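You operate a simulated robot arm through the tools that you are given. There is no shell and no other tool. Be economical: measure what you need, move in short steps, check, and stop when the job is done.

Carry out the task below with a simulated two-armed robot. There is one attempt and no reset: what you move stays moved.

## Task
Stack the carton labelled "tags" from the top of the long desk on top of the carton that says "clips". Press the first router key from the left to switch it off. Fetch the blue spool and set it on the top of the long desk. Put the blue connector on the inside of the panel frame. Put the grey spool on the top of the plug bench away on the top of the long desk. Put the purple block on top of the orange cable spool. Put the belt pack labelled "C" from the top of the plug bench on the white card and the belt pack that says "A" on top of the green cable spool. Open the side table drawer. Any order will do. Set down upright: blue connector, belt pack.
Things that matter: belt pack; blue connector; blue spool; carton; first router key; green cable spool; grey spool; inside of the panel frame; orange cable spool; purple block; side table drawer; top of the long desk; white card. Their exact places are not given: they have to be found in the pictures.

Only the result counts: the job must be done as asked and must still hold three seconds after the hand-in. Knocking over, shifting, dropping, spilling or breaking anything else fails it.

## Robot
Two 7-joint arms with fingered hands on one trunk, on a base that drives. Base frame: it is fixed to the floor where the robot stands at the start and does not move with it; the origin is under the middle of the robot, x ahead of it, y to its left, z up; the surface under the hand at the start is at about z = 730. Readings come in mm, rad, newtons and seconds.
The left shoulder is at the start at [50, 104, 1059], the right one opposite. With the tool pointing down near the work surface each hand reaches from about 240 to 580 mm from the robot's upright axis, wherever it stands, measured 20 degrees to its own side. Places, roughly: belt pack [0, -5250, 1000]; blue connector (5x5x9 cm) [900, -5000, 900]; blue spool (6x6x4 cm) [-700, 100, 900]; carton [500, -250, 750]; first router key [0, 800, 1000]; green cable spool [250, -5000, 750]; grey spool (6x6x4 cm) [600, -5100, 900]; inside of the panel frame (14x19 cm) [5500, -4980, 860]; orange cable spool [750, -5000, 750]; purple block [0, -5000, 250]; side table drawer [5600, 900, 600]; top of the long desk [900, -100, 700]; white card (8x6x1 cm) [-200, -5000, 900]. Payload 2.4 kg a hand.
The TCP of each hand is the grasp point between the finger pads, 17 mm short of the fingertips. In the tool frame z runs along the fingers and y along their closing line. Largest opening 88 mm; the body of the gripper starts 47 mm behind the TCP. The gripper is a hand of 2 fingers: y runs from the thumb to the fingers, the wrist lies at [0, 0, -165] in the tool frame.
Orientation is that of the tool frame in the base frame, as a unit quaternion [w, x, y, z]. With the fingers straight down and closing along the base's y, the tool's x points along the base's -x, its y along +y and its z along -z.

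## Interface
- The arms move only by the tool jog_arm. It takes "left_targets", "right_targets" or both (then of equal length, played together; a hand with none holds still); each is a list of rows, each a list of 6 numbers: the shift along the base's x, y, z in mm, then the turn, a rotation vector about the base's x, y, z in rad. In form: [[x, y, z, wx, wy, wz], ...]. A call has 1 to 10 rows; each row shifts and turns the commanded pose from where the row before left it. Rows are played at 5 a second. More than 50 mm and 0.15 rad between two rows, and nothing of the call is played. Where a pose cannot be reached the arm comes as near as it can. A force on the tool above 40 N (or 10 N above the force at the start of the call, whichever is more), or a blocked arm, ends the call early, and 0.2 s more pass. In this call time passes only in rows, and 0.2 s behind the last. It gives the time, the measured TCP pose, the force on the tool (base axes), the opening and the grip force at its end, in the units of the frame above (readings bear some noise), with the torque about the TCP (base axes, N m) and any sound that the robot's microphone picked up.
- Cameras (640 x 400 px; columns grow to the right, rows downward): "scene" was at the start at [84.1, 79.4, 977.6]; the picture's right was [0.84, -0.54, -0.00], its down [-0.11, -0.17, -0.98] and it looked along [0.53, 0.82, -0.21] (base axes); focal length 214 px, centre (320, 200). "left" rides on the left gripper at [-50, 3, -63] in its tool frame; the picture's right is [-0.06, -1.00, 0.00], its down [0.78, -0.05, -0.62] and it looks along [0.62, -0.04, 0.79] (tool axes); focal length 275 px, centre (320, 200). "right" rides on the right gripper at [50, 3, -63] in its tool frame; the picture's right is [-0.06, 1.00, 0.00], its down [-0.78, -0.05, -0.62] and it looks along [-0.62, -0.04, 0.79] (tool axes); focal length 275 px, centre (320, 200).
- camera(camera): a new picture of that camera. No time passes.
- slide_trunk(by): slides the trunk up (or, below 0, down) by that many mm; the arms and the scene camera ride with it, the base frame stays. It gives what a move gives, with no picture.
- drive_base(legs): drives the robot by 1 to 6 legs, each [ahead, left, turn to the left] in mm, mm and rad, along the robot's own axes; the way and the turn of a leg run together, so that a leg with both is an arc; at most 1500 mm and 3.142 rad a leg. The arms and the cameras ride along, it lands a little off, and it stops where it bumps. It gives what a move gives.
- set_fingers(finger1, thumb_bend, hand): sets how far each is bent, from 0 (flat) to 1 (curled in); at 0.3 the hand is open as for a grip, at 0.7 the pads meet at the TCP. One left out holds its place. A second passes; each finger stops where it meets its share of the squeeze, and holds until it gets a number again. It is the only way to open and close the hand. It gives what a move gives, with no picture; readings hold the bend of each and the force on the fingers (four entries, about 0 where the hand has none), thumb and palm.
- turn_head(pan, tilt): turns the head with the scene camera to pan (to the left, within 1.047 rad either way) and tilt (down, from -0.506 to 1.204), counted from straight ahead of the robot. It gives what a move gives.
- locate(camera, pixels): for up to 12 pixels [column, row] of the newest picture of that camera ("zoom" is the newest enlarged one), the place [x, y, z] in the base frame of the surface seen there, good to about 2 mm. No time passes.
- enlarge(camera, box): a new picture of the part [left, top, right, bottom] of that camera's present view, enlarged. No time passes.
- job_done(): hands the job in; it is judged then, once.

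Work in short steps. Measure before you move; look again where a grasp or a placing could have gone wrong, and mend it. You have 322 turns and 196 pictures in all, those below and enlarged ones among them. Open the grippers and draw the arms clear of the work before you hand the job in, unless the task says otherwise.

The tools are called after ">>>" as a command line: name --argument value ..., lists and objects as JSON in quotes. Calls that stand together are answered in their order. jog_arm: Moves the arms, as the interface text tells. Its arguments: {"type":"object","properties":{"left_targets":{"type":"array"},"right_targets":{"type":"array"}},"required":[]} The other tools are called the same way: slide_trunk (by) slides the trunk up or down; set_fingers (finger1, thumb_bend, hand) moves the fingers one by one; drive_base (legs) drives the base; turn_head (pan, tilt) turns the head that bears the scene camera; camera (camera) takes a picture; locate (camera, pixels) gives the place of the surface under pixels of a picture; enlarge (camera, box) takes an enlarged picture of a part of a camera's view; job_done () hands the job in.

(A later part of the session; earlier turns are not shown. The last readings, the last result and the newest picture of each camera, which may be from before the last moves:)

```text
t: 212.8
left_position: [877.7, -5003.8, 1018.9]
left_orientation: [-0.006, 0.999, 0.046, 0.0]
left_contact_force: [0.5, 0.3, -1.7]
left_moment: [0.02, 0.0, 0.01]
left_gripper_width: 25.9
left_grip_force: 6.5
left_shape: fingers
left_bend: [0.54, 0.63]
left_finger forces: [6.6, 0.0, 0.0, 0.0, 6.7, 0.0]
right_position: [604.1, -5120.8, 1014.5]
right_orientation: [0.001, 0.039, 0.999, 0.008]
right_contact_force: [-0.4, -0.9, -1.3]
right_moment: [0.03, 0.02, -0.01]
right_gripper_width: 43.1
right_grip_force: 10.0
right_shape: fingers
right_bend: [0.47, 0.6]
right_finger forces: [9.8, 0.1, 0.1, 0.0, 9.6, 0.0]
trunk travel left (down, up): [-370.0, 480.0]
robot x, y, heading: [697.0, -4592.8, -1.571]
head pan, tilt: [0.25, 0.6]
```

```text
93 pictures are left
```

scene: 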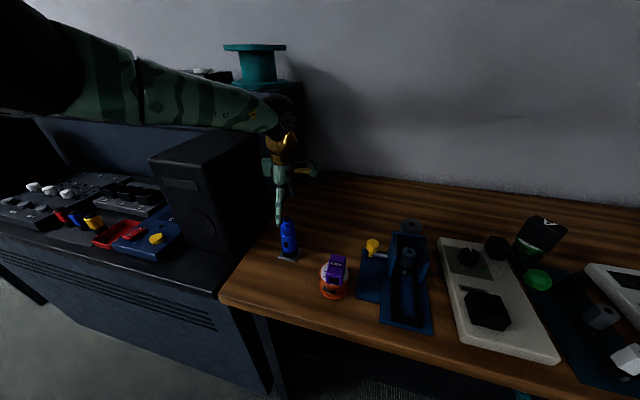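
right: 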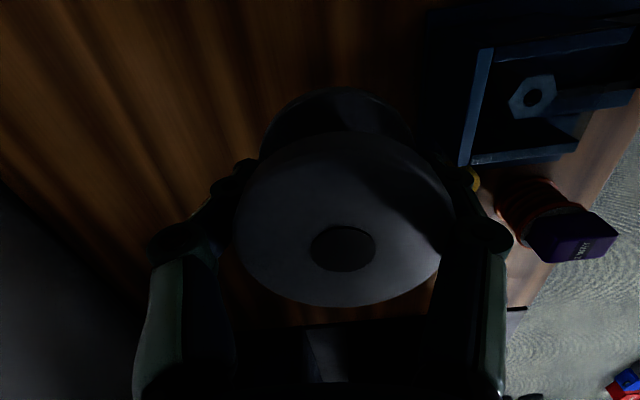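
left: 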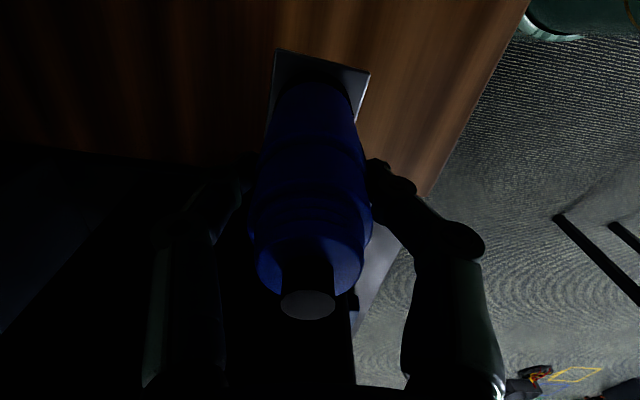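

The grey spool is held too. I lift the right hand more, back off 400, and turn left to face +x.

>>> jog_arm --right_targets '[[0, 10, 40, 0, 0, 0], [0, 10, 30, 0, 0, 0]]' --left_targets '[[0, 10, 20, 0, 0, 0], [0, 10, 20, 0, 0, 0]]'

>>> drive_base --legs '[[-420, 0, 0]]'

>>> turn_head --pan 1.0 --tilt 0.3

>>> camera --camera "scene"

```text
t: 213.4
left_position: [877.0, -4984.2, 1059.4]
left_orientation: [-0.006, 0.999, 0.046, 0.0]
left_contact_force: [0.3, 0.3, -2.7]
left_moment: [0.01, 0.02, -0.03]
left_gripper_width: 25.6
left_grip_force: 6.6
left_shape: fingers
left_bend: [0.54, 0.63]
left_finger forces: [6.5, 0.0, 0.0, 0.0, 6.6, 0.0]
right_position: [602.2, -5097.1, 1083.4]
right_orientation: [0.001, 0.039, 0.999, 0.008]
right_contact_force: [0.5, -0.3, -0.5]
right_moment: [-0.01, 0.04, 0.0]
right_gripper_width: 43.2
right_grip_force: 9.1
right_shape: fingers
right_bend: [0.47, 0.6]
right_finger forces: [9.9, 0.1, 0.0, 0.1, 9.6, 0.0]
trunk travel left (down, up): [-370.0, 480.0]
robot x, y, heading: [698.8, -4594.2, -1.574]
head pan, tilt: [0.25, 0.6]
```

```text
t: 216.0
left_position: [877.2, -4562.3, 1058.6]
left_orientation: [-0.007, 0.999, 0.049, -0.001]
left_contact_force: [0.0, -0.7, -2.4]
left_moment: [0.03, 0.03, -0.01]
left_gripper_width: 25.9
left_grip_force: 6.9
left_shape: fingers
left_bend: [0.54, 0.63]
left_finger forces: [6.6, 0.1, 0.0, 0.0, 6.5, 0.0]
right_position: [604.4, -4678.1, 1082.5]
right_orientation: [0.001, 0.038, 0.999, 0.007]
right_contact_force: [0.3, -0.6, -0.3]
right_moment: [0.01, -0.03, 0.0]
right_gripper_width: 43.1
right_grip_force: 9.6
right_shape: fingers
right_bend: [0.47, 0.6]
right_finger forces: [9.9, 0.0, 0.1, 0.1, 9.6, 0.0]
trunk travel left (down, up): [-370.0, 480.0]
robot x, y, heading: [698.2, -4173.6, -1.565]
head pan, tilt: [0.25, 0.6]
```

```text
t: 217.1
left_position: [876.9, -4562.2, 1057.9]
left_orientation: [-0.007, 0.999, 0.049, 0.0]
left_contact_force: [0.3, 0.6, -0.9]
left_moment: [0.0, 0.02, -0.01]
left_gripper_width: 25.8
left_grip_force: 6.8
left_shape: fingers
left_bend: [0.54, 0.63]
left_finger forces: [6.6, 0.1, 0.1, 0.0, 6.6, 0.0]
right_position: [603.6, -4678.0, 1082.1]
right_orientation: [0.002, 0.036, 0.999, 0.008]
right_contact_force: [-0.2, 0.6, -0.8]
right_moment: [-0.01, 0.0, -0.02]
right_gripper_width: 42.9
right_grip_force: 9.8
right_shape: fingers
right_bend: [0.47, 0.6]
right_finger forces: [9.9, 0.1, 0.1, 0.0, 9.6, 0.0]
trunk travel left (down, up): [-370.0, 480.0]
robot x, y, heading: [693.9, -4169.9, -1.567]
head pan, tilt: [1.0, 0.3]
```

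```text
92 pictures are left
```

scene: 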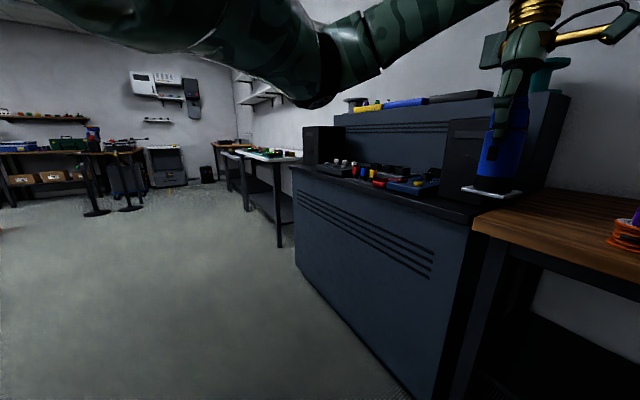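

The way is clear along the wall tables. I turn left to face +x and look ahead.

>>> drive_base --legs '[[0, 0, 1.567]]'

>>> turn_head --pan -0.1 --tilt 0.2

>>> camera --camera "scene"

```text
t: 221.3
left_position: [1089.7, -3996.0, 1058.1]
left_orientation: [-0.004, 0.676, 0.737, -0.005]
left_contact_force: [-0.1, 0.0, -2.0]
left_moment: [0.01, -0.01, 0.03]
left_gripper_width: 25.3
left_grip_force: 6.2
left_shape: fingers
left_bend: [0.54, 0.63]
left_finger forces: [6.4, 0.1, 0.0, 0.0, 6.4, 0.0]
right_position: [1200.9, -4270.4, 1082.8]
right_orientation: [-0.004, -0.677, 0.736, 0.006]
right_contact_force: [-0.7, -0.3, -0.3]
right_moment: [0.03, -0.02, 0.01]
right_gripper_width: 42.6
right_grip_force: 9.2
right_shape: fingers
right_bend: [0.47, 0.6]
right_finger forces: [9.6, 0.1, 0.0, 0.1, 9.3, 0.0]
trunk travel left (down, up): [-370.0, 480.0]
robot x, y, heading: [696.6, -4172.3, -0.009]
head pan, tilt: [1.0, 0.3]
```

```text
t: 222.7
left_position: [1089.9, -3994.8, 1058.5]
left_orientation: [-0.004, 0.676, 0.737, -0.006]
left_contact_force: [0.0, -0.3, -1.1]
left_moment: [0.01, 0.0, -0.03]
left_gripper_width: 25.8
left_grip_force: 6.1
left_shape: fingers
left_bend: [0.54, 0.63]
left_finger forces: [6.5, 0.0, 0.0, 0.1, 6.4, 0.0]
right_position: [1201.6, -4270.2, 1082.8]
right_orientation: [-0.005, -0.677, 0.736, 0.007]
right_contact_force: [0.0, 0.1, -0.3]
right_moment: [0.02, -0.01, 0.0]
right_gripper_width: 42.9
right_grip_force: 9.7
right_shape: fingers
right_bend: [0.47, 0.6]
right_finger forces: [9.5, 0.1, 0.0, 0.1, 9.4, 0.1]
trunk travel left (down, up): [-370.0, 480.0]
robot x, y, heading: [695.9, -4169.5, -0.008]
head pan, tilt: [-0.099, 0.201]
```

```text
91 pictures are left
```

scene: 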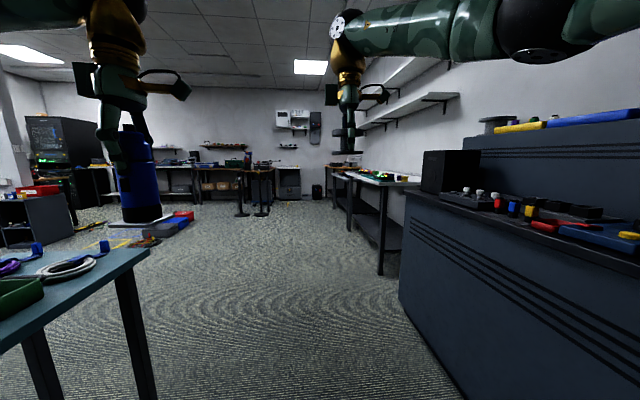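

I measure the far table, stand and passage positions.

>>> locate --camera "scene" --pixels '[[350, 180], [335, 178], [340, 170], [240, 214], [262, 213], [255, 170], [290, 175], [380, 272], [185, 200], [318, 190], [100, 250], [375, 183]]'

>>> enlarge --camera "scene" --box '[200, 100, 424, 240]'

```text
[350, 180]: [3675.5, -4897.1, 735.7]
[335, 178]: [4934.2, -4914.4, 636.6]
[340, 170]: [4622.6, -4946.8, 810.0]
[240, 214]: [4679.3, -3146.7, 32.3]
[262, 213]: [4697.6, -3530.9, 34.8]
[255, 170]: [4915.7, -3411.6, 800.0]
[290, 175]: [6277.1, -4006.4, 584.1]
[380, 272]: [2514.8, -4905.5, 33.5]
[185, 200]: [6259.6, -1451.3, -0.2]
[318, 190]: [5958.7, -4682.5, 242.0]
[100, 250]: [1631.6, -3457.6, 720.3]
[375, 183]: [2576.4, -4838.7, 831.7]
```

```text
2.86 times, centred on (312, 170) of scene
```

zoom: 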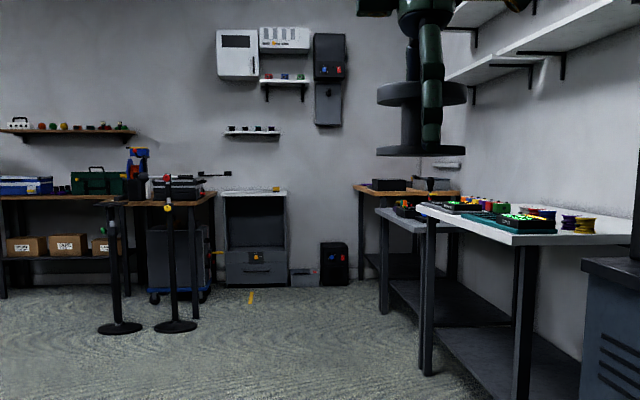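

Wall tables' front edges lie at y≈−4840…−4915, posts at y≥−3530. I drive 4650 mm along +x and turn to face −y.

>>> drive_base --legs '[[1500, 0, 0], [1500, 0, 0], [1500, 0, 0], [120, 0, 0], [0, 0, -1.56]]'

>>> turn_head --pan 0.1 --tilt 0.4

>>> camera --camera "scene"

```text
t: 248.5
left_position: [5434.3, -4626.5, 1058.2]
left_orientation: [-0.007, 0.999, 0.051, 0.0]
left_contact_force: [-0.5, 0.1, -1.8]
left_moment: [-0.03, -0.01, 0.01]
left_gripper_width: 25.3
left_grip_force: 6.4
left_shape: fingers
left_bend: [0.54, 0.63]
left_finger forces: [6.1, 0.1, 0.1, 0.1, 6.2, 0.0]
right_position: [5162.3, -4743.1, 1081.8]
right_orientation: [0.002, 0.034, 0.999, 0.008]
right_contact_force: [-0.7, 0.9, 0.3]
right_moment: [0.04, -0.01, 0.02]
right_gripper_width: 42.3
right_grip_force: 8.8
right_shape: fingers
right_bend: [0.47, 0.6]
right_finger forces: [9.3, 0.0, 0.0, 0.0, 9.2, 0.0]
trunk travel left (down, up): [-370.0, 480.0]
robot x, y, heading: [5253.1, -4234.9, -1.557]
head pan, tilt: [-0.099, 0.201]
```

```text
t: 249.2
left_position: [5434.4, -4625.9, 1059.5]
left_orientation: [-0.008, 0.999, 0.051, 0.001]
left_contact_force: [0.1, 0.2, -2.2]
left_moment: [-0.02, 0.0, 0.04]
left_gripper_width: 25.0
left_grip_force: 6.0
left_shape: fingers
left_bend: [0.54, 0.63]
left_finger forces: [6.2, 0.0, 0.0, 0.0, 6.2, 0.0]
right_position: [5161.3, -4744.3, 1082.6]
right_orientation: [0.001, 0.034, 0.999, 0.008]
right_contact_force: [0.7, 0.3, -0.8]
right_moment: [-0.02, 0.0, -0.02]
right_gripper_width: 42.2
right_grip_force: 9.7
right_shape: fingers
right_bend: [0.47, 0.6]
right_finger forces: [9.3, 0.0, 0.1, 0.0, 9.1, 0.0]
trunk travel left (down, up): [-370.0, 480.0]
robot x, y, heading: [5256.6, -4232.6, -1.559]
head pan, tilt: [0.099, 0.4]
```

```text
89 pictures are left
```

scene: 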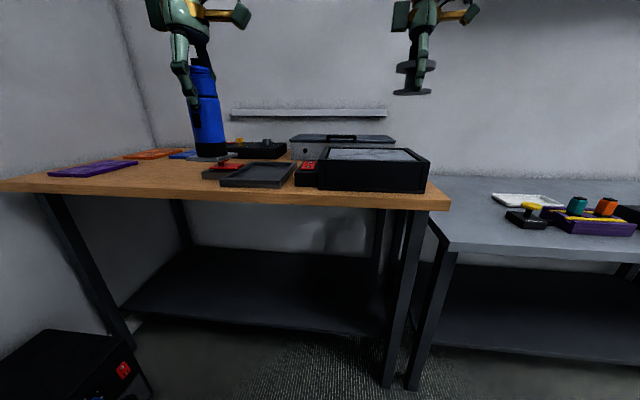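

A dark frame is at (257,175), with another larger box at (372,168). I raise the trunk 200 and look from above.

>>> slide_trunk --by 220

>>> turn_head --pan 0.1 --tilt 0.65

>>> camera --camera "scene"

>>> enlarge --camera "scene" --box '[130, 80, 450, 240]'

```text
t: 251.5
left_position: [5434.9, -4627.0, 1278.0]
left_orientation: [-0.007, 0.999, 0.051, 0.001]
left_contact_force: [0.1, 0.1, -1.8]
left_moment: [0.02, 0.01, 0.02]
left_gripper_width: 25.2
left_grip_force: 6.8
left_shape: fingers
left_bend: [0.54, 0.63]
left_finger forces: [6.3, 0.0, 0.0, 0.1, 6.3, 0.1]
right_position: [5162.8, -4743.5, 1302.5]
right_orientation: [0.001, 0.034, 0.999, 0.008]
right_contact_force: [-0.7, 0.9, -0.2]
right_moment: [0.0, -0.01, -0.01]
right_gripper_width: 42.3
right_grip_force: 9.4
right_shape: fingers
right_bend: [0.47, 0.6]
right_finger forces: [9.2, 0.1, 0.1, 0.0, 9.2, 0.1]
trunk travel left (down, up): [-590.0, 260.0]
robot x, y, heading: [5253.8, -4238.3, -1.557]
head pan, tilt: [0.099, 0.4]
```

```text
t: 252.3
left_position: [5435.3, -4626.7, 1278.6]
left_orientation: [-0.007, 0.999, 0.052, 0.0]
left_contact_force: [0.5, 0.0, -2.1]
left_moment: [-0.01, -0.01, 0.01]
left_gripper_width: 25.0
left_grip_force: 5.7
left_shape: fingers
left_bend: [0.54, 0.63]
left_finger forces: [6.2, 0.0, 0.0, 0.1, 6.2, 0.1]
right_position: [5162.8, -4743.8, 1302.0]
right_orientation: [0.001, 0.034, 0.999, 0.008]
right_contact_force: [-0.5, -1.2, 0.0]
right_moment: [-0.01, 0.0, 0.01]
right_gripper_width: 42.4
right_grip_force: 9.7
right_shape: fingers
right_bend: [0.47, 0.6]
right_finger forces: [9.3, 0.1, 0.0, 0.0, 9.2, 0.1]
trunk travel left (down, up): [-590.0, 260.0]
robot x, y, heading: [5251.7, -4235.2, -1.555]
head pan, tilt: [0.099, 0.649]
```

```text
88 pictures are left
```

scene: 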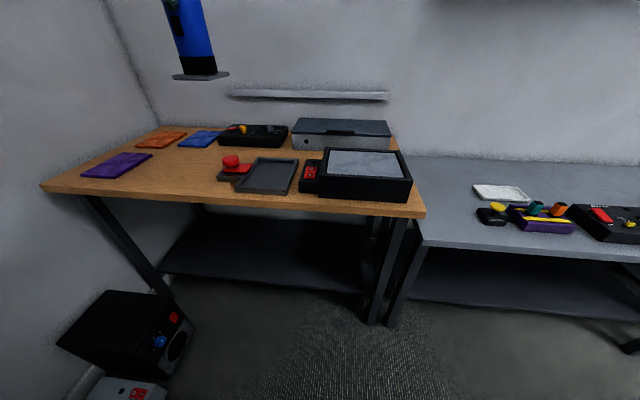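

```text
2.00 times, centred on (290, 160) of scene
```

zoom: 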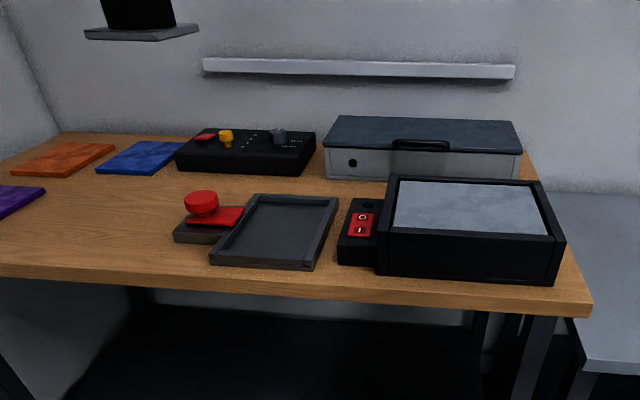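

The shallow dark frame at zoom (277,228) matches 14×19 cm. I measure its inner corners and neighbours.

>>> locate --camera "zoom" --pixels '[[260, 203], [325, 207], [230, 257], [308, 260], [275, 230], [338, 200], [250, 196], [213, 262], [310, 267], [202, 195], [360, 200], [300, 290]]'

```text
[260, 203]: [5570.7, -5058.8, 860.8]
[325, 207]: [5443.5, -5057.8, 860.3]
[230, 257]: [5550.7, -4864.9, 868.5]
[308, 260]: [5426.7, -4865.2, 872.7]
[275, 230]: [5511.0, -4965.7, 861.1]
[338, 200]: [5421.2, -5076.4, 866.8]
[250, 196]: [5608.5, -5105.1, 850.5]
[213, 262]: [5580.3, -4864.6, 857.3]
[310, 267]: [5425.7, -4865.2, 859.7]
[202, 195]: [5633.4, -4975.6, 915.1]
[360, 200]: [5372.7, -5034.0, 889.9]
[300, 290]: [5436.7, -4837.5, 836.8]
```

Frame inside: centre ≈(5503,−4967), floor z 860.5, rim 872. I drive 300 ahead, 70 left, and lower the trunk 240.

>>> drive_base --legs '[[300, 68, 0]]'

>>> slide_trunk --by -240

>>> camera --camera "left"

>>> camera --camera "scene"

```text
t: 254.4
left_position: [5505.9, -4932.5, 1278.5]
left_orientation: [-0.007, 0.999, 0.05, 0.0]
left_contact_force: [-0.2, -0.3, -2.1]
left_moment: [-0.01, 0.01, -0.03]
left_gripper_width: 25.5
left_grip_force: 6.4
left_shape: fingers
left_bend: [0.54, 0.63]
left_finger forces: [6.3, 0.0, 0.1, 0.0, 6.2, 0.0]
right_position: [5232.6, -5048.2, 1301.6]
right_orientation: [0.001, 0.037, 0.999, 0.008]
right_contact_force: [0.0, 0.5, -0.6]
right_moment: [-0.04, 0.0, 0.02]
right_gripper_width: 42.4
right_grip_force: 9.4
right_shape: fingers
right_bend: [0.47, 0.6]
right_finger forces: [9.3, 0.0, 0.0, 0.0, 9.1, 0.0]
trunk travel left (down, up): [-590.0, 260.0]
robot x, y, heading: [5321.4, -4540.0, -1.563]
head pan, tilt: [0.099, 0.649]
```

```text
t: 256.9
left_position: [5506.6, -4931.3, 1039.6]
left_orientation: [-0.007, 0.999, 0.05, -0.001]
left_contact_force: [0.2, -0.4, -1.3]
left_moment: [0.02, 0.03, -0.03]
left_gripper_width: 25.1
left_grip_force: 6.5
left_shape: fingers
left_bend: [0.54, 0.63]
left_finger forces: [6.2, 0.0, 0.1, 0.0, 6.1, 0.0]
right_position: [5232.3, -5047.5, 1063.6]
right_orientation: [0.001, 0.036, 0.999, 0.009]
right_contact_force: [-0.5, 1.0, -0.1]
right_moment: [0.0, -0.01, 0.02]
right_gripper_width: 42.3
right_grip_force: 9.5
right_shape: fingers
right_bend: [0.47, 0.6]
right_finger forces: [9.3, 0.0, 0.0, 0.0, 9.2, 0.0]
trunk travel left (down, up): [-350.0, 500.0]
robot x, y, heading: [5322.7, -4543.1, -1.564]
head pan, tilt: [0.099, 0.649]
```

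```text
86 pictures are left
```

left: 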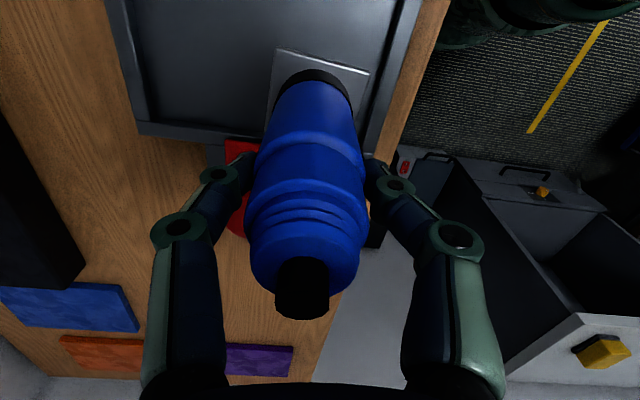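

```text
85 pictures are left
```

scene: 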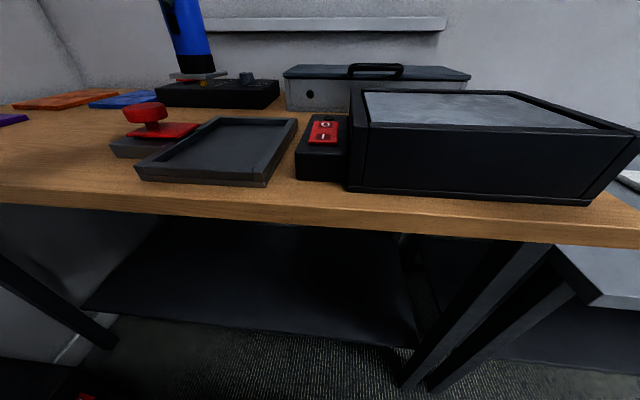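

I shift 35 forward and lower to leave the plate ~20 mm above the frame floor.

>>> jog_arm --left_targets '[[-1, -18, -25, 0, 0, 0], [-1, -17, -25, 0, 0, 0], [0, 0, -28, 0, 0, 0]]'

>>> enlarge --camera "scene" --box '[90, 60, 330, 210]'

```text
t: 257.7
left_position: [5504.1, -4966.2, 959.9]
left_orientation: [-0.006, 0.999, 0.05, 0.0]
left_contact_force: [-0.4, 0.5, -1.3]
left_moment: [-0.02, 0.02, 0.01]
left_gripper_width: 25.3
left_grip_force: 6.6
left_shape: fingers
left_bend: [0.55, 0.63]
left_finger forces: [6.5, 0.0, 0.0, 0.0, 6.3, 0.0]
right_position: [5232.5, -5047.3, 1062.1]
right_orientation: [0.001, 0.036, 0.999, 0.007]
right_contact_force: [-0.3, -0.9, -0.6]
right_moment: [0.0, -0.03, 0.02]
right_gripper_width: 42.1
right_grip_force: 9.1
right_shape: fingers
right_bend: [0.47, 0.6]
right_finger forces: [9.2, 0.0, 0.0, 0.0, 9.2, 0.0]
trunk travel left (down, up): [-350.0, 500.0]
robot x, y, heading: [5322.3, -4539.6, -1.567]
head pan, tilt: [0.099, 0.649]
```

```text
2.67 times, centred on (210, 135) of scene
```

zoom: 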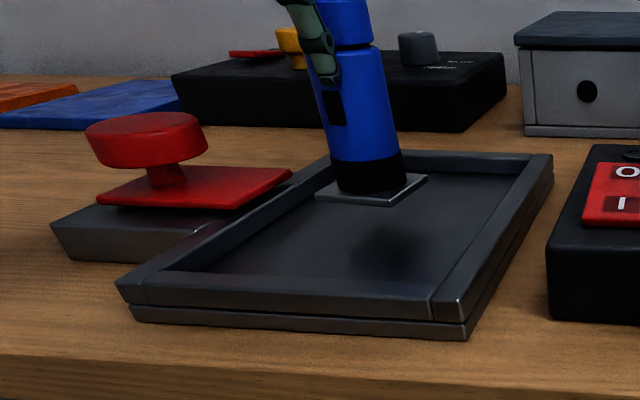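

I verify the plate's place relative to the frame.

>>> locate --camera "zoom" --pixels '[[320, 197], [390, 202], [425, 178], [370, 185], [200, 268], [435, 290], [535, 160], [335, 165], [370, 250]]'

```text
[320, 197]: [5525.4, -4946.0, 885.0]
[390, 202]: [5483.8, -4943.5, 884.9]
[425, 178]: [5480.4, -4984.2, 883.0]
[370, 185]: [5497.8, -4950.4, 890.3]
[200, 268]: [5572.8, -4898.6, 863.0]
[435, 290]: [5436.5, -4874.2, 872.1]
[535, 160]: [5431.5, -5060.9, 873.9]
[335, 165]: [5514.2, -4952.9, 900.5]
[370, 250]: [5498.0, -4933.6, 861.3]
```

Plate centre ≈(5503,−4965), 22 mm above floor, well within. I lower to contact.

>>> jog_arm --left_targets '[[0, 0, -10, 0, 0, 0], [0, 0, -6, 0, 0, 0], [0, 0, -3, 0, 0, 0], [0, 0, -1.5, 0, 0, 0]]'

>>> jog_arm --left_targets '[[0, 0, -1, 0, 0, 0], [0, 0, -0.7, 0, 0, 0]]'

```text
t: 258.7
left_position: [5502.9, -4964.9, 940.5]
left_orientation: [-0.007, 0.999, 0.05, 0.0]
left_contact_force: [0.4, 0.3, -1.1]
left_moment: [0.02, 0.0, 0.0]
left_gripper_width: 25.1
left_grip_force: 6.0
left_shape: fingers
left_bend: [0.55, 0.63]
left_finger forces: [6.4, 0.0, 0.0, 0.0, 6.5, 0.1]
right_position: [5231.4, -5047.1, 1062.5]
right_orientation: [0.001, 0.036, 0.999, 0.008]
right_contact_force: [0.2, -0.2, -1.3]
right_moment: [0.0, 0.0, -0.03]
right_gripper_width: 42.2
right_grip_force: 9.5
right_shape: fingers
right_bend: [0.47, 0.6]
right_finger forces: [9.4, 0.1, 0.1, 0.0, 9.1, 0.0]
trunk travel left (down, up): [-350.0, 500.0]
robot x, y, heading: [5324.3, -4542.0, -1.565]
head pan, tilt: [0.099, 0.649]
```

```text
t: 259.3
left_position: [5503.8, -4965.2, 939.1]
left_orientation: [-0.006, 0.999, 0.05, 0.0]
left_contact_force: [0.8, 1.1, 2.9]
left_moment: [-0.01, -0.02, -0.03]
left_gripper_width: 24.9
left_grip_force: 7.7
left_shape: fingers
left_bend: [0.56, 0.63]
left_finger forces: [6.6, 0.1, 0.0, 0.0, 7.8, 0.0]
right_position: [5232.2, -5046.5, 1062.7]
right_orientation: [0.001, 0.035, 0.999, 0.008]
right_contact_force: [0.4, -0.2, -0.4]
right_moment: [0.0, 0.02, 0.02]
right_gripper_width: 42.1
right_grip_force: 9.2
right_shape: fingers
right_bend: [0.47, 0.6]
right_finger forces: [9.3, 0.0, 0.0, 0.0, 9.2, 0.1]
trunk travel left (down, up): [-350.0, 500.0]
robot x, y, heading: [5326.2, -4540.7, -1.564]
head pan, tilt: [0.099, 0.649]
```

Contact (2.9 N). I open, rise and check.

>>> set_fingers --hand "left" --finger1 0.3 --thumb_bend 0.3

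>>> jog_arm --left_targets '[[0, 0, 20, 0, 0, 0], [0, 0, 40, 0, 0, 0], [0, 0, 45, 0, 0, 0], [0, 0, 45, 0, 0, 0]]'

>>> enlarge --camera "scene" --box '[90, 60, 330, 210]'

```text
t: 260.3
left_position: [5503.5, -4965.8, 938.4]
left_orientation: [-0.007, 0.999, 0.05, 0.001]
left_contact_force: [0.2, 0.1, -0.8]
left_moment: [0.0, -0.01, 0.03]
left_gripper_width: 83.6
left_grip_force: 0.1
left_shape: fingers
left_bend: [0.3, 0.3]
left_finger forces: [0.0, 0.0, 0.0, 0.0, 0.0, 0.1]
right_position: [5232.1, -5046.8, 1062.2]
right_orientation: [0.001, 0.036, 0.999, 0.008]
right_contact_force: [0.4, -0.4, -0.8]
right_moment: [-0.01, 0.01, -0.01]
right_gripper_width: 42.2
right_grip_force: 9.1
right_shape: fingers
right_bend: [0.47, 0.6]
right_finger forces: [9.2, 0.0, 0.0, 0.1, 9.2, 0.0]
trunk travel left (down, up): [-350.0, 500.0]
robot x, y, heading: [5322.2, -4539.1, -1.563]
head pan, tilt: [0.099, 0.649]
```

```text
t: 261.3
left_position: [5504.8, -4964.5, 1088.9]
left_orientation: [-0.007, 0.999, 0.05, 0.0]
left_contact_force: [0.3, 0.0, -0.3]
left_moment: [0.0, -0.01, -0.01]
left_gripper_width: 83.8
left_grip_force: 0.0
left_shape: fingers
left_bend: [0.3, 0.3]
left_finger forces: [0.1, 0.0, 0.1, 0.0, 0.0, 0.0]
right_position: [5232.4, -5046.3, 1062.7]
right_orientation: [0.001, 0.036, 0.999, 0.008]
right_contact_force: [-0.3, 0.9, -0.9]
right_moment: [0.02, -0.01, 0.02]
right_gripper_width: 42.2
right_grip_force: 9.1
right_shape: fingers
right_bend: [0.47, 0.6]
right_finger forces: [9.2, 0.0, 0.0, 0.0, 9.2, 0.0]
trunk travel left (down, up): [-350.0, 500.0]
robot x, y, heading: [5323.0, -4540.8, -1.563]
head pan, tilt: [0.099, 0.649]
```

```text
2.67 times, centred on (210, 135) of scene
```

zoom: 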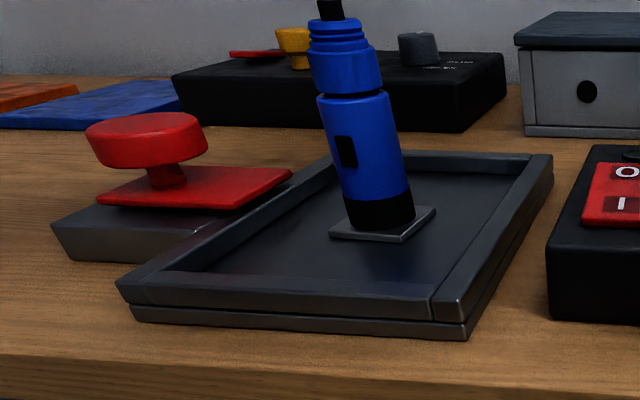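

The connector stands inside the frame. I back off and turn toward +y to see the way to the side table.

>>> drive_base --legs '[[-380, 0, 0], [0, 0, 2.2]]'

>>> turn_head --pan 0.6 --tilt 0.2

>>> camera --camera "scene"

```text
t: 268.9
left_position: [5570.7, -3771.1, 1087.7]
left_orientation: [-0.003, 0.423, 0.906, -0.006]
left_contact_force: [0.6, 0.2, 0.4]
left_moment: [-0.04, -0.02, 0.01]
left_gripper_width: 83.8
left_grip_force: 0.2
left_shape: fingers
left_bend: [0.3, 0.3]
left_finger forces: [0.0, 0.1, 0.1, 0.0, 0.0, 0.0]
right_position: [5792.3, -3950.2, 1062.9]
right_orientation: [0.007, 0.867, -0.498, -0.005]
right_contact_force: [0.1, 0.4, 0.2]
right_moment: [-0.02, 0.03, 0.02]
right_gripper_width: 41.8
right_grip_force: 9.0
right_shape: fingers
right_bend: [0.47, 0.61]
right_finger forces: [8.8, 0.0, 0.0, 0.0, 8.9, 0.0]
trunk travel left (down, up): [-350.0, 500.0]
robot x, y, heading: [5325.3, -4158.9, 0.607]
head pan, tilt: [0.099, 0.649]
```

```text
t: 269.8
left_position: [5571.1, -3771.9, 1086.4]
left_orientation: [-0.003, 0.422, 0.906, -0.006]
left_contact_force: [-0.1, -0.4, 0.4]
left_moment: [0.04, 0.03, 0.0]
left_gripper_width: 83.8
left_grip_force: 0.0
left_shape: fingers
left_bend: [0.3, 0.3]
left_finger forces: [0.0, 0.0, 0.2, 0.0, 0.1, 0.1]
right_position: [5793.0, -3950.0, 1062.0]
right_orientation: [0.006, 0.867, -0.499, -0.005]
right_contact_force: [-0.5, -0.6, -0.8]
right_moment: [0.02, -0.01, 0.0]
right_gripper_width: 41.5
right_grip_force: 8.8
right_shape: fingers
right_bend: [0.47, 0.61]
right_finger forces: [8.9, 0.0, 0.1, 0.0, 8.8, 0.0]
trunk travel left (down, up): [-350.0, 500.0]
robot x, y, heading: [5321.9, -4160.9, 0.609]
head pan, tilt: [0.6, 0.201]
```

```text
82 pictures are left
```

scene: 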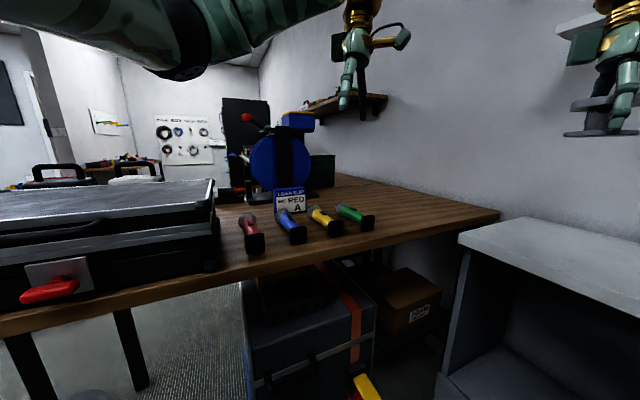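

A table spans x>4900 at y≈−3400, so I go round it: turn to +y and slide left to x≈3900, then look ahead.

>>> drive_base --legs '[[0, 0, 0.962], [0, 1420, 0]]'

>>> turn_head --pan -0.4 --tilt 0.2

>>> camera --camera "scene"

```text
t: 279.4
left_position: [3721.5, -3722.7, 1087.8]
left_orientation: [0.0, -0.044, 0.999, -0.007]
left_contact_force: [0.6, -0.5, -1.0]
left_moment: [-0.02, -0.01, -0.02]
left_gripper_width: 83.6
left_grip_force: 0.0
left_shape: fingers
left_bend: [0.3, 0.3]
left_finger forces: [0.0, 0.0, 0.1, 0.0, 0.0, 0.0]
right_position: [3996.3, -3643.6, 1063.1]
right_orientation: [0.008, 0.999, -0.041, -0.002]
right_contact_force: [0.0, 0.2, -0.4]
right_moment: [0.01, 0.02, 0.0]
right_gripper_width: 41.5
right_grip_force: 8.8
right_shape: fingers
right_bend: [0.47, 0.61]
right_finger forces: [8.8, 0.1, 0.0, 0.1, 8.7, 0.0]
trunk travel left (down, up): [-350.0, 500.0]
robot x, y, heading: [3899.5, -4149.9, 1.563]
head pan, tilt: [0.6, 0.201]
```

```text
t: 280.6
left_position: [3722.5, -3721.5, 1087.9]
left_orientation: [0.0, -0.043, 0.999, -0.007]
left_contact_force: [0.4, 0.5, -0.8]
left_moment: [0.0, 0.01, 0.0]
left_gripper_width: 83.4
left_grip_force: 0.0
left_shape: fingers
left_bend: [0.3, 0.3]
left_finger forces: [0.0, 0.0, 0.1, 0.0, 0.1, 0.0]
right_position: [3995.7, -3642.9, 1063.1]
right_orientation: [0.008, 0.999, -0.042, -0.001]
right_contact_force: [-0.5, -0.4, -0.4]
right_moment: [-0.01, 0.01, 0.04]
right_gripper_width: 41.6
right_grip_force: 9.1
right_shape: fingers
right_bend: [0.47, 0.61]
right_finger forces: [8.8, 0.0, 0.0, 0.0, 8.8, 0.1]
trunk travel left (down, up): [-350.0, 500.0]
robot x, y, heading: [3897.1, -4145.7, 1.563]
head pan, tilt: [-0.4, 0.201]
```

```text
81 pictures are left
```

scene: 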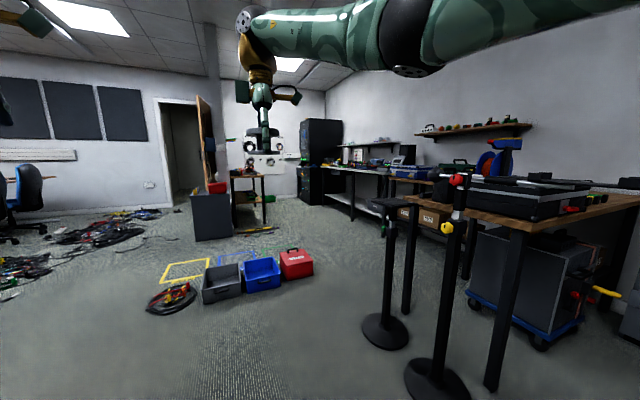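

I locate the bins, cable heaps and candidate side tables at (250,180) and (212,200).

>>> locate --camera "scene" --pixels '[[212, 230], [212, 195], [250, 178], [265, 195], [172, 300], [225, 295], [300, 270], [130, 220], [370, 180], [310, 185], [240, 215], [380, 330]]'

>>> enlarge --camera "scene" --box '[140, 110, 460, 270]'

```text
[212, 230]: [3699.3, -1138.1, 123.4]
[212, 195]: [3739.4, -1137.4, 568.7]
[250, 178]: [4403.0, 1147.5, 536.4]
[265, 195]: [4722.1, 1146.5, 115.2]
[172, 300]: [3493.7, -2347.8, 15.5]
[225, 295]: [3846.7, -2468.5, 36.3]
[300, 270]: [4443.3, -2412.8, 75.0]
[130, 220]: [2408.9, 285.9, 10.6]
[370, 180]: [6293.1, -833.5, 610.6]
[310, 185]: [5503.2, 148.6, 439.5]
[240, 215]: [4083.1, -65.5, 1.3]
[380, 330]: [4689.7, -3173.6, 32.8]
```

```text
2.00 times, centred on (300, 190) of scene
```

zoom: 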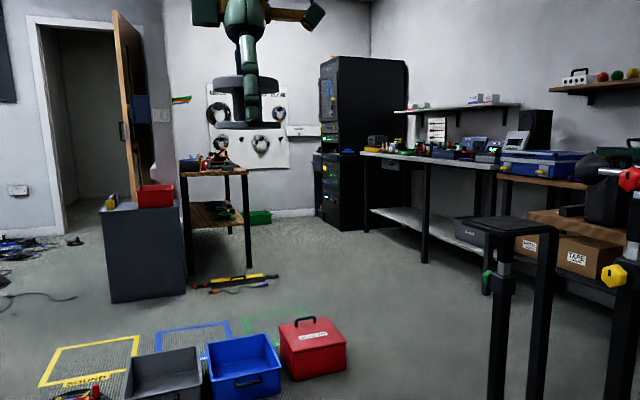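

I need a path left of the bins and coil; I look further left.

>>> turn_head --pan 0.35 --tilt 0.3

>>> camera --camera "scene"

```text
t: 281.7
left_position: [3721.6, -3722.1, 1087.3]
left_orientation: [0.0, -0.044, 0.999, -0.007]
left_contact_force: [-0.3, -0.2, 0.3]
left_moment: [-0.02, 0.01, -0.01]
left_gripper_width: 83.7
left_grip_force: 0.0
left_shape: fingers
left_bend: [0.3, 0.3]
left_finger forces: [0.0, 0.0, 0.1, 0.1, 0.1, 0.0]
right_position: [3995.2, -3643.0, 1062.7]
right_orientation: [0.008, 0.999, -0.042, -0.001]
right_contact_force: [0.0, -0.1, -1.0]
right_moment: [-0.02, 0.01, 0.02]
right_gripper_width: 41.9
right_grip_force: 9.1
right_shape: fingers
right_bend: [0.47, 0.61]
right_finger forces: [8.8, 0.0, 0.1, 0.1, 8.7, 0.1]
trunk travel left (down, up): [-350.0, 500.0]
robot x, y, heading: [3897.7, -4146.8, 1.568]
head pan, tilt: [0.351, 0.3]
```

```text
79 pictures are left
```

scene: 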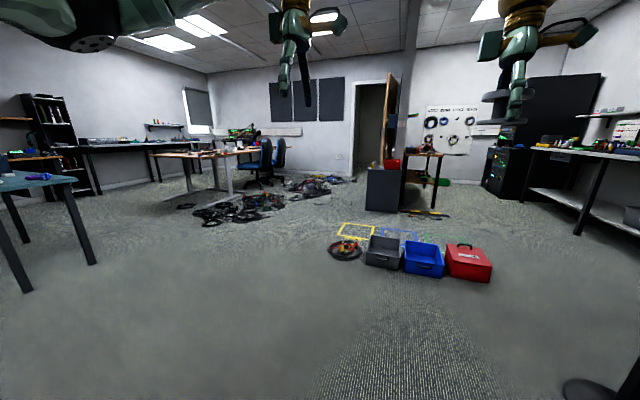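

>>> locate --camera "scene" --pixels '[[268, 210], [215, 222], [320, 195], [350, 180], [367, 210], [405, 212], [440, 217], [335, 250], [360, 225], [490, 275], [187, 206], [285, 200]]'

```text
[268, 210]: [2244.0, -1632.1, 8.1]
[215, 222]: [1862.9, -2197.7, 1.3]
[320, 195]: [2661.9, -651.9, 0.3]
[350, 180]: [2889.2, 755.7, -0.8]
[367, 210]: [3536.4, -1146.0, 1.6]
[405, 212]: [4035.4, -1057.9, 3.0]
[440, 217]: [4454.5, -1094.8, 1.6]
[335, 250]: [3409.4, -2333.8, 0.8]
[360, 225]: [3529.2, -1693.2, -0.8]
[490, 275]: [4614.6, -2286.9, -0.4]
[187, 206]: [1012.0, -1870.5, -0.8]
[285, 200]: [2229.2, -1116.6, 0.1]
```

Lane found: left around the bins at x≈3050, then east along y≈−1730 between bins and the cabinet. I drive it in legs.

>>> drive_base --legs '[[0, 850, 0], [1250, 0, 0], [1160, 0, 0], [0, -1000, 0], [0, -800, 0]]'

>>> turn_head --pan -0.5 --tilt 0.25

>>> camera --camera "scene"

```text
t: 306.3
left_position: [4783.6, -1352.2, 1088.3]
left_orientation: [-0.001, -0.022, 1.0, -0.006]
left_contact_force: [-0.1, 0.7, -0.3]
left_moment: [-0.01, -0.03, -0.01]
left_gripper_width: 83.6
left_grip_force: 0.0
left_shape: fingers
left_bend: [0.3, 0.3]
left_finger forces: [0.1, 0.1, 0.1, 0.0, 0.0, 0.0]
right_position: [5061.8, -1286.0, 1062.8]
right_orientation: [0.008, 0.998, -0.063, -0.001]
right_contact_force: [-0.5, -0.1, -0.2]
right_moment: [-0.01, -0.01, 0.02]
right_gripper_width: 41.2
right_grip_force: 9.0
right_shape: fingers
right_bend: [0.47, 0.61]
right_finger forces: [8.8, 0.0, 0.0, 0.1, 8.8, 0.0]
trunk travel left (down, up): [-350.0, 500.0]
robot x, y, heading: [4940.4, -1789.5, 1.523]
head pan, tilt: [0.351, 0.3]
```

```text
t: 307.4
left_position: [4783.9, -1353.1, 1086.8]
left_orientation: [0.0, -0.022, 1.0, -0.007]
left_contact_force: [0.7, -0.2, 0.1]
left_moment: [0.01, 0.04, 0.0]
left_gripper_width: 83.5
left_grip_force: 0.1
left_shape: fingers
left_bend: [0.3, 0.3]
left_finger forces: [0.0, 0.1, 0.1, 0.1, 0.0, 0.0]
right_position: [5062.1, -1286.9, 1061.8]
right_orientation: [0.008, 0.998, -0.063, -0.001]
right_contact_force: [0.3, 0.0, -1.5]
right_moment: [-0.01, 0.01, 0.03]
right_gripper_width: 41.4
right_grip_force: 8.9
right_shape: fingers
right_bend: [0.47, 0.61]
right_finger forces: [8.8, 0.0, 0.0, 0.1, 8.7, 0.0]
trunk travel left (down, up): [-350.0, 500.0]
robot x, y, heading: [4944.8, -1789.4, 1.524]
head pan, tilt: [-0.499, 0.25]
```

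```text
78 pictures are left
```

scene: 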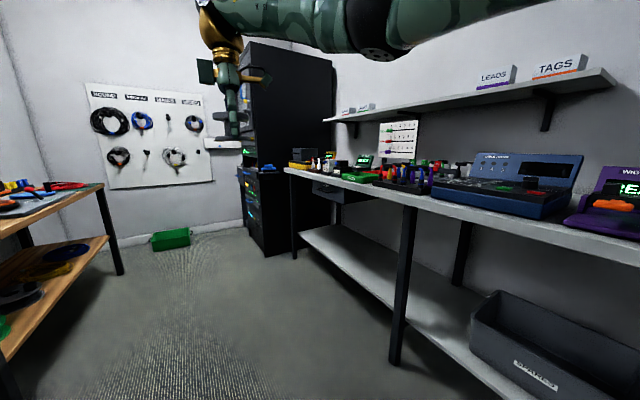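

A drawer front hangs under the white table at (328,188). I enlarge and measure.

>>> enlarge --camera "scene" --box '[240, 140, 420, 252]'

>>> locate --camera "scene" --pixels '[[328, 192], [316, 188], [342, 195], [290, 170], [400, 203], [340, 250], [405, 350], [280, 200], [330, 186], [470, 222]]'

```text
3.56 times, centred on (330, 196) of scene
```

zoom: 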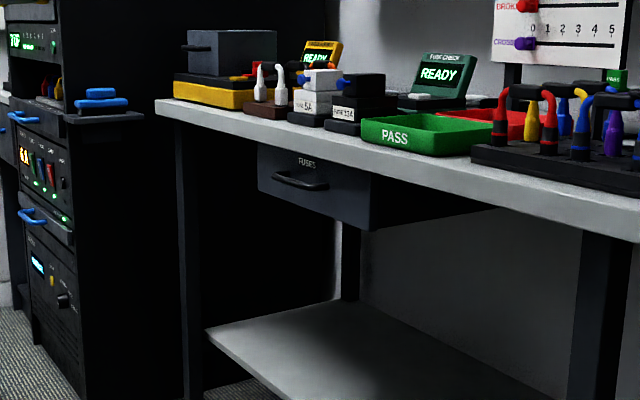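

```text
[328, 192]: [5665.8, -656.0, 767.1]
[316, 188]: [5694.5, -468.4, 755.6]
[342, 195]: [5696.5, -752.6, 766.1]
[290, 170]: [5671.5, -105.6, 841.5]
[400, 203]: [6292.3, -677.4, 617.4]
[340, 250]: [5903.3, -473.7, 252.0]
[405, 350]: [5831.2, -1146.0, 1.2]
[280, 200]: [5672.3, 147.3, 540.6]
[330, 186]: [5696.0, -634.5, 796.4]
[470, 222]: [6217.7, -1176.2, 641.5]
```

That "FUSES" drawer is at y≈−600, not near (5600,900). I check the region near the far wall around (225,140).

>>> locate --camera "scene" --pixels '[[225, 143], [150, 150], [170, 240], [250, 200], [265, 100], [300, 90], [60, 190], [110, 250], [20, 340], [245, 235]]'

>>> enlarge --camera "scene" --box '[120, 80, 300, 270]'

```text
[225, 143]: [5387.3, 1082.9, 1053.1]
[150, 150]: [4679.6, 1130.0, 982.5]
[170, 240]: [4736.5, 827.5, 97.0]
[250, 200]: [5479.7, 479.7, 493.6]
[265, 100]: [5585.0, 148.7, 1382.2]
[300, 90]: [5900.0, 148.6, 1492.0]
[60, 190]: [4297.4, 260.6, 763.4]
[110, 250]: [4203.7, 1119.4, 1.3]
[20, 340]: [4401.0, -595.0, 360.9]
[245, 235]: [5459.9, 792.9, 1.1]
```

```text
2.11 times, centred on (210, 175) of scene
```

zoom: 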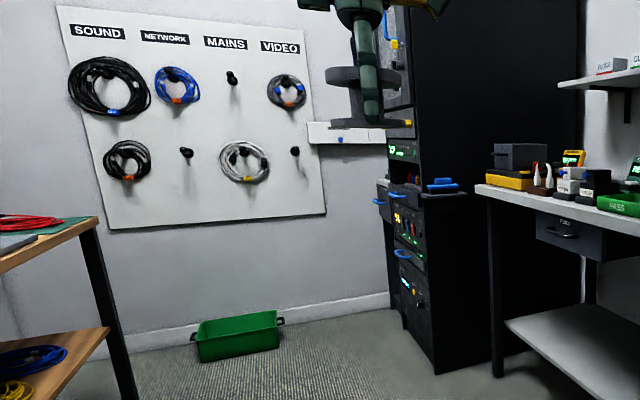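

Racks stand at x≈5480 for y>148. I drive north to about (4800,350), keeping clear of the wooden cart, and look toward (5600,900).

>>> drive_base --legs '[[1100, 90, 0.047], [1040, 60, 0]]'

>>> turn_head --pan -0.9 --tilt 0.4

>>> camera --camera "scene"

```text
t: 318.1
left_position: [4679.9, 797.4, 1087.9]
left_orientation: [-0.001, -0.033, 0.999, -0.007]
left_contact_force: [-0.3, -1.2, 0.4]
left_moment: [-0.01, 0.0, -0.01]
left_gripper_width: 83.5
left_grip_force: 0.0
left_shape: fingers
left_bend: [0.3, 0.3]
left_finger forces: [0.1, 0.0, 0.0, 0.0, 0.0, 0.0]
right_position: [4956.1, 871.0, 1062.8]
right_orientation: [0.008, 0.998, -0.054, -0.002]
right_contact_force: [-0.7, 0.7, -0.4]
right_moment: [0.04, 0.0, -0.02]
right_gripper_width: 41.5
right_grip_force: 8.5
right_shape: fingers
right_bend: [0.47, 0.61]
right_finger forces: [8.8, 0.0, 0.0, 0.0, 8.7, 0.0]
trunk travel left (down, up): [-350.0, 500.0]
robot x, y, heading: [4846.7, 365.5, 1.544]
head pan, tilt: [-0.499, 0.25]
```

```text
t: 319.0
left_position: [4680.4, 797.5, 1088.1]
left_orientation: [0.0, -0.032, 0.999, -0.007]
left_contact_force: [-0.3, -0.8, -0.6]
left_moment: [-0.04, 0.01, 0.01]
left_gripper_width: 83.8
left_grip_force: 0.1
left_shape: fingers
left_bend: [0.3, 0.3]
left_finger forces: [0.1, 0.0, 0.0, 0.1, 0.0, 0.0]
right_position: [4955.5, 870.4, 1063.6]
right_orientation: [0.008, 0.999, -0.052, -0.002]
right_contact_force: [-0.1, 0.1, -0.2]
right_moment: [0.01, -0.01, 0.0]
right_gripper_width: 41.5
right_grip_force: 8.7
right_shape: fingers
right_bend: [0.47, 0.61]
right_finger forces: [8.8, 0.0, 0.1, 0.0, 8.7, 0.1]
trunk travel left (down, up): [-350.0, 500.0]
robot x, y, heading: [4846.6, 364.8, 1.547]
head pan, tilt: [-0.901, 0.4]
```

```text
75 pictures are left
```

scene: 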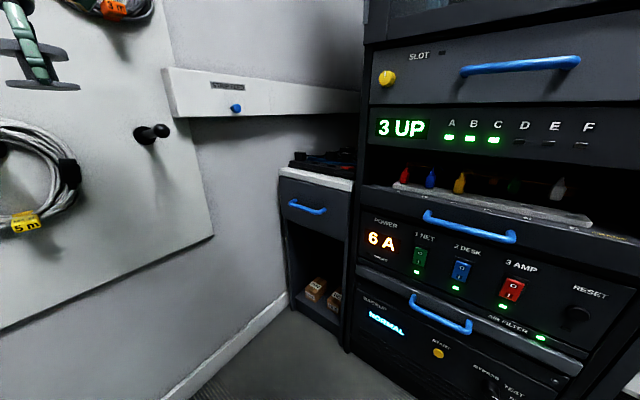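

The side table is at (315,200) left of the rack, with a drawer having a blue handle at (307,207). I measure.

>>> enlarge --camera "scene" --box '[260, 130, 420, 230]'

>>> locate --camera "zoom" --pixels '[[115, 285], [190, 320], [268, 320], [150, 240], [330, 290], [90, 190], [375, 220], [110, 330], [350, 190], [155, 305], [230, 322]]'

>>> locate --camera "scene" --pixels '[[352, 250], [285, 280], [470, 238], [440, 320], [365, 80], [520, 65], [170, 75], [280, 300], [307, 212]]'

```text
4.00 times, centred on (340, 180) of scene
```

zoom: 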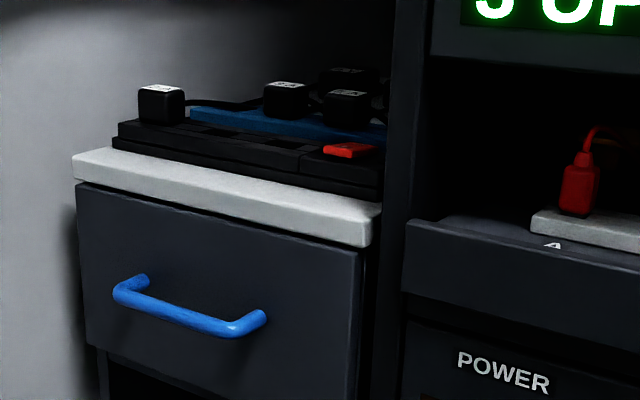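

```text
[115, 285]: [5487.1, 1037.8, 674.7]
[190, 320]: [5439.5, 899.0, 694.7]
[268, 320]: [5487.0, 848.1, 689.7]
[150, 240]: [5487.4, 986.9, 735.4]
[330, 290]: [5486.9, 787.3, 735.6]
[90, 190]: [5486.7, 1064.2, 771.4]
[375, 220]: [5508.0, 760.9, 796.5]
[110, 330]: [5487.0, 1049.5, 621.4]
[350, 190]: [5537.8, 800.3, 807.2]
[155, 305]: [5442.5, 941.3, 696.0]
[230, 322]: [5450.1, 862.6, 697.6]
```

```text
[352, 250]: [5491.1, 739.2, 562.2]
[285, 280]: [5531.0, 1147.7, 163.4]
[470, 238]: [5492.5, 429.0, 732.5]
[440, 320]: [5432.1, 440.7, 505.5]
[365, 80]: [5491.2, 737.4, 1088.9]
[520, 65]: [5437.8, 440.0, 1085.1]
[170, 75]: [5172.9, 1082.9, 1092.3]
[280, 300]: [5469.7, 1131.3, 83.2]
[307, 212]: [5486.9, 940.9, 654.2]
```

Handle bar ≈(5440, 861–950, 696), drawer face x=5487. I retract the right hand (spool) first, then move to (4960,480) and turn to heading ≈0.35.

>>> jog_arm --right_targets '[[8, -40, 0, 0, 0, 0], [8, -40, 0, 0, 0, 0], [8, -40, 0, 0, 0, 0], [8, -40, 0, 0, 0, 0], [8, -40, 0, 0, 0, 0]]'

>>> drive_base --legs '[[117, -112, 0], [0, 0, -1.195]]'

>>> turn_head --pan 0.35 --tilt 0.5

>>> camera --camera "scene"

```text
t: 320.2
left_position: [4680.6, 797.4, 1088.9]
left_orientation: [0.0, -0.032, 0.999, -0.007]
left_contact_force: [0.1, -0.3, -0.4]
left_moment: [0.01, -0.01, -0.04]
left_gripper_width: 83.4
left_grip_force: 0.1
left_shape: fingers
left_bend: [0.3, 0.3]
left_finger forces: [0.0, 0.0, 0.1, 0.0, 0.0, 0.1]
right_position: [4995.6, 668.6, 1061.8]
right_orientation: [0.008, 0.999, -0.053, -0.001]
right_contact_force: [-0.7, 0.9, -0.4]
right_moment: [0.01, 0.0, 0.02]
right_gripper_width: 41.4
right_grip_force: 9.2
right_shape: fingers
right_bend: [0.47, 0.61]
right_finger forces: [8.8, 0.0, 0.0, 0.0, 8.8, 0.0]
trunk travel left (down, up): [-350.0, 500.0]
robot x, y, heading: [4845.8, 368.0, 1.546]
head pan, tilt: [-0.901, 0.4]
```

```text
t: 324.6
left_position: [5301.4, 795.5, 1086.6]
left_orientation: [-0.004, 0.537, 0.844, -0.005]
left_contact_force: [-1.3, -0.2, -0.6]
left_moment: [-0.03, -0.02, 0.0]
left_gripper_width: 83.7
left_grip_force: 0.0
left_shape: fingers
left_bend: [0.3, 0.3]
left_finger forces: [0.1, 0.1, 0.0, 0.0, 0.1, 0.0]
right_position: [5298.3, 454.1, 1061.7]
right_orientation: [0.005, 0.795, -0.607, -0.005]
right_contact_force: [-0.1, -0.5, -0.9]
right_moment: [0.0, -0.01, -0.04]
right_gripper_width: 41.0
right_grip_force: 8.8
right_shape: fingers
right_bend: [0.47, 0.61]
right_finger forces: [8.7, 0.0, 0.0, 0.0, 8.6, 0.0]
trunk travel left (down, up): [-350.0, 500.0]
robot x, y, heading: [4959.8, 484.2, 0.35]
head pan, tilt: [-0.901, 0.4]
```

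```text
t: 326.0
left_position: [5301.3, 794.0, 1087.1]
left_orientation: [-0.005, 0.537, 0.843, -0.005]
left_contact_force: [-0.2, 0.6, -1.2]
left_moment: [0.0, 0.0, 0.04]
left_gripper_width: 83.6
left_grip_force: 0.1
left_shape: fingers
left_bend: [0.3, 0.3]
left_finger forces: [0.0, 0.0, 0.0, 0.0, 0.0, 0.0]
right_position: [5297.6, 454.6, 1060.7]
right_orientation: [0.004, 0.796, -0.606, -0.005]
right_contact_force: [-0.5, 0.3, -0.8]
right_moment: [-0.01, -0.01, 0.01]
right_gripper_width: 41.3
right_grip_force: 8.5
right_shape: fingers
right_bend: [0.47, 0.61]
right_finger forces: [8.7, 0.1, 0.0, 0.0, 8.6, 0.1]
trunk travel left (down, up): [-350.0, 500.0]
robot x, y, heading: [4960.3, 483.7, 0.35]
head pan, tilt: [0.351, 0.499]
```

```text
73 pictures are left
```

scene: 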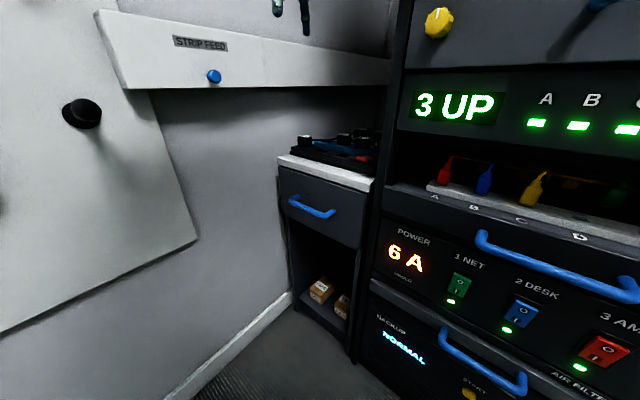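

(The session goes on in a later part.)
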